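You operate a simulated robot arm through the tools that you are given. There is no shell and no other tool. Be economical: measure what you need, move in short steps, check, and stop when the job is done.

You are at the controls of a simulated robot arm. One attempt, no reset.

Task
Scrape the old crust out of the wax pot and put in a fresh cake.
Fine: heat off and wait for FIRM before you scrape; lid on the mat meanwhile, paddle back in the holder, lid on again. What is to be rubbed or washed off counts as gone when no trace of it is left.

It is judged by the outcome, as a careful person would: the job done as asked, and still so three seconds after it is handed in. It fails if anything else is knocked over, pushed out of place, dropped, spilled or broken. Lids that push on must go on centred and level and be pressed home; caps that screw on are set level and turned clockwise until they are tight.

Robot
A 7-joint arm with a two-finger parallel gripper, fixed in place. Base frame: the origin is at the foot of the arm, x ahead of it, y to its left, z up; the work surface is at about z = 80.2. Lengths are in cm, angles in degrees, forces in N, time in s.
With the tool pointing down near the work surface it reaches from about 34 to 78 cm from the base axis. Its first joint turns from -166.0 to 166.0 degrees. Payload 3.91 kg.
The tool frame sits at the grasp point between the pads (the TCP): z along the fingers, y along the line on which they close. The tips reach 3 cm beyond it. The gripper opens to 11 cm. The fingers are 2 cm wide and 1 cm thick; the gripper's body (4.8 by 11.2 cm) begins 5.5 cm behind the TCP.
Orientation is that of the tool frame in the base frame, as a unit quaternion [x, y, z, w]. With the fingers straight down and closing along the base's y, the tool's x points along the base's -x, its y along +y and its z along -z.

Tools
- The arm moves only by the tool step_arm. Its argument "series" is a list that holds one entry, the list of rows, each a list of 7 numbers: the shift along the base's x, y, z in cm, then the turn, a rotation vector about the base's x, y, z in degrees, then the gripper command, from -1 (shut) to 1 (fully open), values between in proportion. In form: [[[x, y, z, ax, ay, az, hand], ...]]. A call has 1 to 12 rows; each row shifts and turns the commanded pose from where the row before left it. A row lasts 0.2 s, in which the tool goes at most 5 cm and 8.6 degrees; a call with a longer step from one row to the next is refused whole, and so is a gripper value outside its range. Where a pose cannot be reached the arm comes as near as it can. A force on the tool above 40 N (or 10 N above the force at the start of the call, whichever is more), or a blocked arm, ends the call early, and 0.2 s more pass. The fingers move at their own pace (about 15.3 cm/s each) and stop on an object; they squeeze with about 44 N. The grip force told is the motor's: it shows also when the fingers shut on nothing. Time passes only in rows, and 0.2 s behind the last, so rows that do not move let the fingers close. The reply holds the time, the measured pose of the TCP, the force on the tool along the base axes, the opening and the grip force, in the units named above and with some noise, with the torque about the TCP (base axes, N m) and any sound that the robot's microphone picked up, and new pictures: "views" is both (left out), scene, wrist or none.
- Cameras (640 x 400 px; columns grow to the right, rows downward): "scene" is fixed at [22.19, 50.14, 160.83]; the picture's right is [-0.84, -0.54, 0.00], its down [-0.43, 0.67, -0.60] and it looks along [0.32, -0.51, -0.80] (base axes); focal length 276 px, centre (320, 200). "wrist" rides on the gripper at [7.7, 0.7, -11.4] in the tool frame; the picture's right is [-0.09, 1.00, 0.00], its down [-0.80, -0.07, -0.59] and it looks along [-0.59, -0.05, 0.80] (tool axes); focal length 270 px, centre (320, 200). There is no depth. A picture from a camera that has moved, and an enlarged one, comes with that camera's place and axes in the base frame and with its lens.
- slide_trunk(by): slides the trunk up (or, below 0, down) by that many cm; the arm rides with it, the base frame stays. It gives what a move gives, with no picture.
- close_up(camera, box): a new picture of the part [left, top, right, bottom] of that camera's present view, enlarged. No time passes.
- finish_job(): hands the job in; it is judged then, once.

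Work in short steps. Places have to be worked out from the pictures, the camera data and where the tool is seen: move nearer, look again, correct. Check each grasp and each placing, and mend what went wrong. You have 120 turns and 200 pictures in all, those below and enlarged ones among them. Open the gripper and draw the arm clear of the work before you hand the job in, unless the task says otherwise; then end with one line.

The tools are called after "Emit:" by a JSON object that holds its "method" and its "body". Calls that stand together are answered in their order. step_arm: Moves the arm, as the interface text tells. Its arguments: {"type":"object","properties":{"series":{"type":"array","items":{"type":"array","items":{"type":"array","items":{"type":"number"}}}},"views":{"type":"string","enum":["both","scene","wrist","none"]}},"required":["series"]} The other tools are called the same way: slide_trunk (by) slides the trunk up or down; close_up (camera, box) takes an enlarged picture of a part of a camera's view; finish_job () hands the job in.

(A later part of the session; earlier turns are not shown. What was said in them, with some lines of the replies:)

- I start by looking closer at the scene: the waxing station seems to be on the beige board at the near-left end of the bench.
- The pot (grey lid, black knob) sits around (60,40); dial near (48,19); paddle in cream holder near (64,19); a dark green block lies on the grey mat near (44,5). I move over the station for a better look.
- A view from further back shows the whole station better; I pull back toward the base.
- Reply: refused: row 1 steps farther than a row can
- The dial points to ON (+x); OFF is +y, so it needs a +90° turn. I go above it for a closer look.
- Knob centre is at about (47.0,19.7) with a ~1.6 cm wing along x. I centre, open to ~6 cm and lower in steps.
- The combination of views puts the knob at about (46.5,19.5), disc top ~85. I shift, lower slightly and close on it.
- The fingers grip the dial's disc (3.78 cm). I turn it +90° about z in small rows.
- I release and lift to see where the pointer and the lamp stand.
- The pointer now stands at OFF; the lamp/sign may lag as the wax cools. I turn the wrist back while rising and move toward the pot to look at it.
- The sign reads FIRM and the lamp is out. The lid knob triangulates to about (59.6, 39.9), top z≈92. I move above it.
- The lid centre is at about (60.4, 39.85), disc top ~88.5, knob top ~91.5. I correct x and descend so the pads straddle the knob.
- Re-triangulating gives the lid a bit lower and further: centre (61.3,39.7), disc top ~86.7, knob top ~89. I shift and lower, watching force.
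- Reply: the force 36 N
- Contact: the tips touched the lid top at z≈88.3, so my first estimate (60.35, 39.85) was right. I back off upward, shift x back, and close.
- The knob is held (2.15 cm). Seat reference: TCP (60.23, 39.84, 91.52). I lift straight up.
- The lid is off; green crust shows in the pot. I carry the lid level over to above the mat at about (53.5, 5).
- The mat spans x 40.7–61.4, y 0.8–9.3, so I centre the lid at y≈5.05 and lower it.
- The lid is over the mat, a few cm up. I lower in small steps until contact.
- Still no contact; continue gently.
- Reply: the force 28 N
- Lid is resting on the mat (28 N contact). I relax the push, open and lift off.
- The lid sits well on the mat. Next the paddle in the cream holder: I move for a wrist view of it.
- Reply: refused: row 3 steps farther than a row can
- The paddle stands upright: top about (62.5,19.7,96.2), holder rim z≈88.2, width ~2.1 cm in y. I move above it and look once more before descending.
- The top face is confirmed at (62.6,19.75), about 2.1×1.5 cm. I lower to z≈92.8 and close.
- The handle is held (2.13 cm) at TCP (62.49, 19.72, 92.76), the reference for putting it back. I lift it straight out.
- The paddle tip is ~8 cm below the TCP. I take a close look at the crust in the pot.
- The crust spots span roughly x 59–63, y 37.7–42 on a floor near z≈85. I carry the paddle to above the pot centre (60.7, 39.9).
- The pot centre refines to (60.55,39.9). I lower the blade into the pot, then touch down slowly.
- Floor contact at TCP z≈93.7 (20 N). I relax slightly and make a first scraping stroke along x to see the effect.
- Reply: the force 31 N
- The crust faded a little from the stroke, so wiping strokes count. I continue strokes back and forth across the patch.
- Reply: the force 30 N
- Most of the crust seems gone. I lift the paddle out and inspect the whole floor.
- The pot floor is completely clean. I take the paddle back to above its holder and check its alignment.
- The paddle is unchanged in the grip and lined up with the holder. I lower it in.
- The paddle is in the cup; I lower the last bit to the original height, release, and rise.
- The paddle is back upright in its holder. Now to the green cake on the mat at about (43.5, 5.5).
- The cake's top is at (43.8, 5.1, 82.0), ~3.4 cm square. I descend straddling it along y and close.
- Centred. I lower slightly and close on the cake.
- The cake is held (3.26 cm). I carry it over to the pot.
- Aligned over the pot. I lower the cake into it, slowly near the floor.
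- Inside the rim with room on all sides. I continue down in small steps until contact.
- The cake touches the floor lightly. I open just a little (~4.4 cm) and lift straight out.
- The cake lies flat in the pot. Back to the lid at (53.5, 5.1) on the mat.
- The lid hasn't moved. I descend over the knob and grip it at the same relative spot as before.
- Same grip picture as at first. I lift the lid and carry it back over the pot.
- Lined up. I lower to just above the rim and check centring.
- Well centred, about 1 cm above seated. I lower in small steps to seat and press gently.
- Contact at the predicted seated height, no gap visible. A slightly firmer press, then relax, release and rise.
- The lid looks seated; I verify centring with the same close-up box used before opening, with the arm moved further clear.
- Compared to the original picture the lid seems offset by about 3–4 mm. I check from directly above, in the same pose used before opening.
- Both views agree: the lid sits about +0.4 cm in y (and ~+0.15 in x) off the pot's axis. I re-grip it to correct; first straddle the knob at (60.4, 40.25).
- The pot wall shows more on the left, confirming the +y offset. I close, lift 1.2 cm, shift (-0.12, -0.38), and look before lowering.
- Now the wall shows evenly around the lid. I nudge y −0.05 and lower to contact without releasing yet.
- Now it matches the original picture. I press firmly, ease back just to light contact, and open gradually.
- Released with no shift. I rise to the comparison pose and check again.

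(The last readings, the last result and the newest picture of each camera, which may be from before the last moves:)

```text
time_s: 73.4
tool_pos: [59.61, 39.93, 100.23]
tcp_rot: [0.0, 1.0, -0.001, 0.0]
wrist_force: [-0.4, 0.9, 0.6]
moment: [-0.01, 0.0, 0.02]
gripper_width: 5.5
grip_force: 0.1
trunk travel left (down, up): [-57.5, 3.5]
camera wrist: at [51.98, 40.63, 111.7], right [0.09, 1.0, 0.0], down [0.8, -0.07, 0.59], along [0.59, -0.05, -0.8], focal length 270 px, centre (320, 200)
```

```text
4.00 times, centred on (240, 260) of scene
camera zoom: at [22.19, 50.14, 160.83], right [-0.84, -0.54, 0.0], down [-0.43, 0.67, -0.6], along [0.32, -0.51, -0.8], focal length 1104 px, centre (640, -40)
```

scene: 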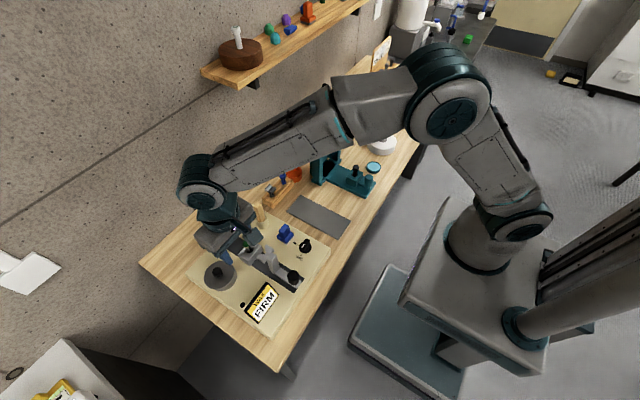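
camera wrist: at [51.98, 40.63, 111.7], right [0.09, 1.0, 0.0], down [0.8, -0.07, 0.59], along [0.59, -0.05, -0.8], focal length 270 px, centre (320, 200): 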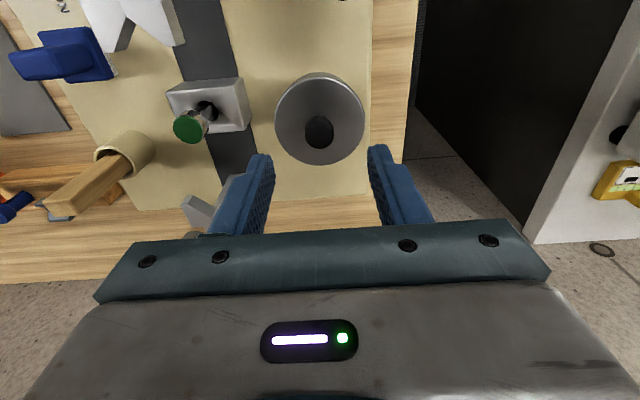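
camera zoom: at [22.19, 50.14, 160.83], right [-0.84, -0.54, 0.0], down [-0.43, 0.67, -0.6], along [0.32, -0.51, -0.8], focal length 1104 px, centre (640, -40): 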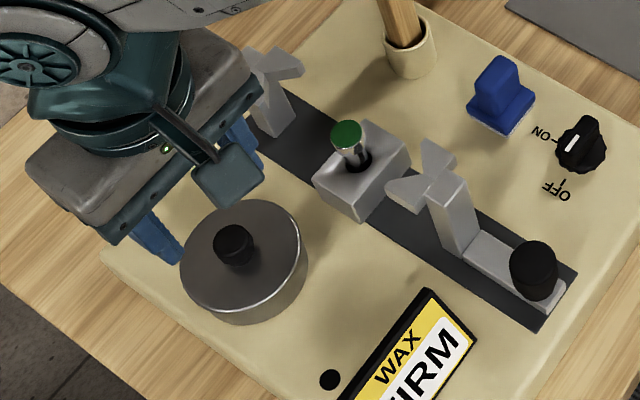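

The lid now matches its original position, centred and level. I open the gripper and draw the arm clear.

Emit:
{"method": "step_arm", "body": {"series": [[[-2, -2, 4, 0, 0, 0, 0.5], [-3, -3, 2.5, 0, 0, 0, 1], [-3, -3.5, 1, 0, 0, 0, 1], [-3, -3.5, 0, 0, 0, 0, 1], [-1, -4, 0, 0, 0, 0, 1], [0, -4, 0, 0, 0, 0, 1]]], "views": "both"}}

Emit:
{"method": "close_up", "body": {"camera": "scene", "box": [180, 170, 360, 340]}}

```text
time_s: 74.8
tool_pos: [47.66, 19.84, 107.7]
tcp_rot: [-0.001, 1.0, 0.0, -0.001]
wrist_force: [0.2, 0.5, -0.4]
moment: [0.01, 0.0, -0.03]
gripper_width: 10.98
grip_force: 0.0
trunk travel left (down, up): [-57.5, 3.5]
camera wrist: at [40.02, 20.43, 119.2], right [0.09, 1.0, 0.0], down [0.8, -0.07, 0.59], along [0.59, -0.05, -0.8], focal length 270 px, centre (320, 200)
```

scene: 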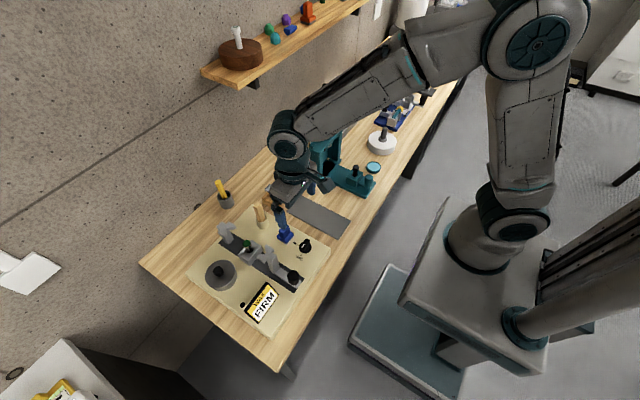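
wrist: 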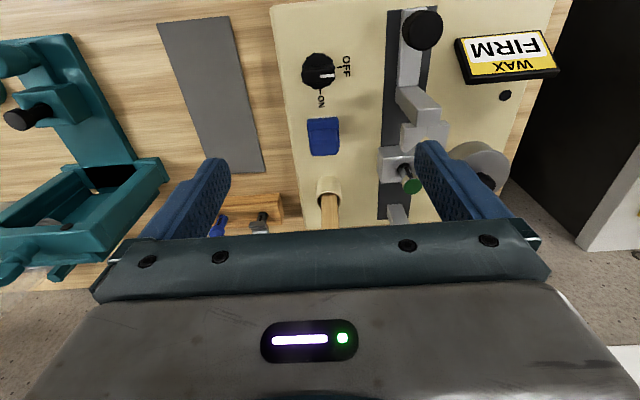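

```text
2.35 times, centred on (270, 255) of scene
camera zoom: at [22.19, 50.14, 160.83], right [-0.84, -0.54, 0.0], down [-0.43, 0.67, -0.6], along [0.32, -0.51, -0.8], focal length 650 px, centre (438, 71)
```

zoom: 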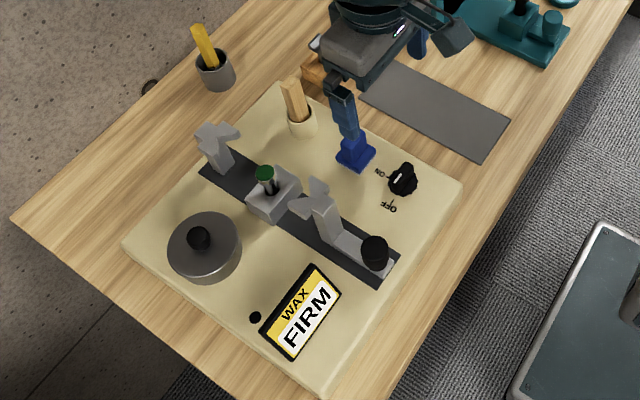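

Everything is in place: heat off, pot clean with the fresh cake, lid on, paddle in its holder, arm clear and open. I hand in the job.

Emit:
{"method": "finish_job", "body": {}}

```text
The job is handed in.
```

The heat is off, the old crust is scraped out with no trace left, the fresh cake is in the pot, the lid is back on centred and level, and the paddle is in its holder.
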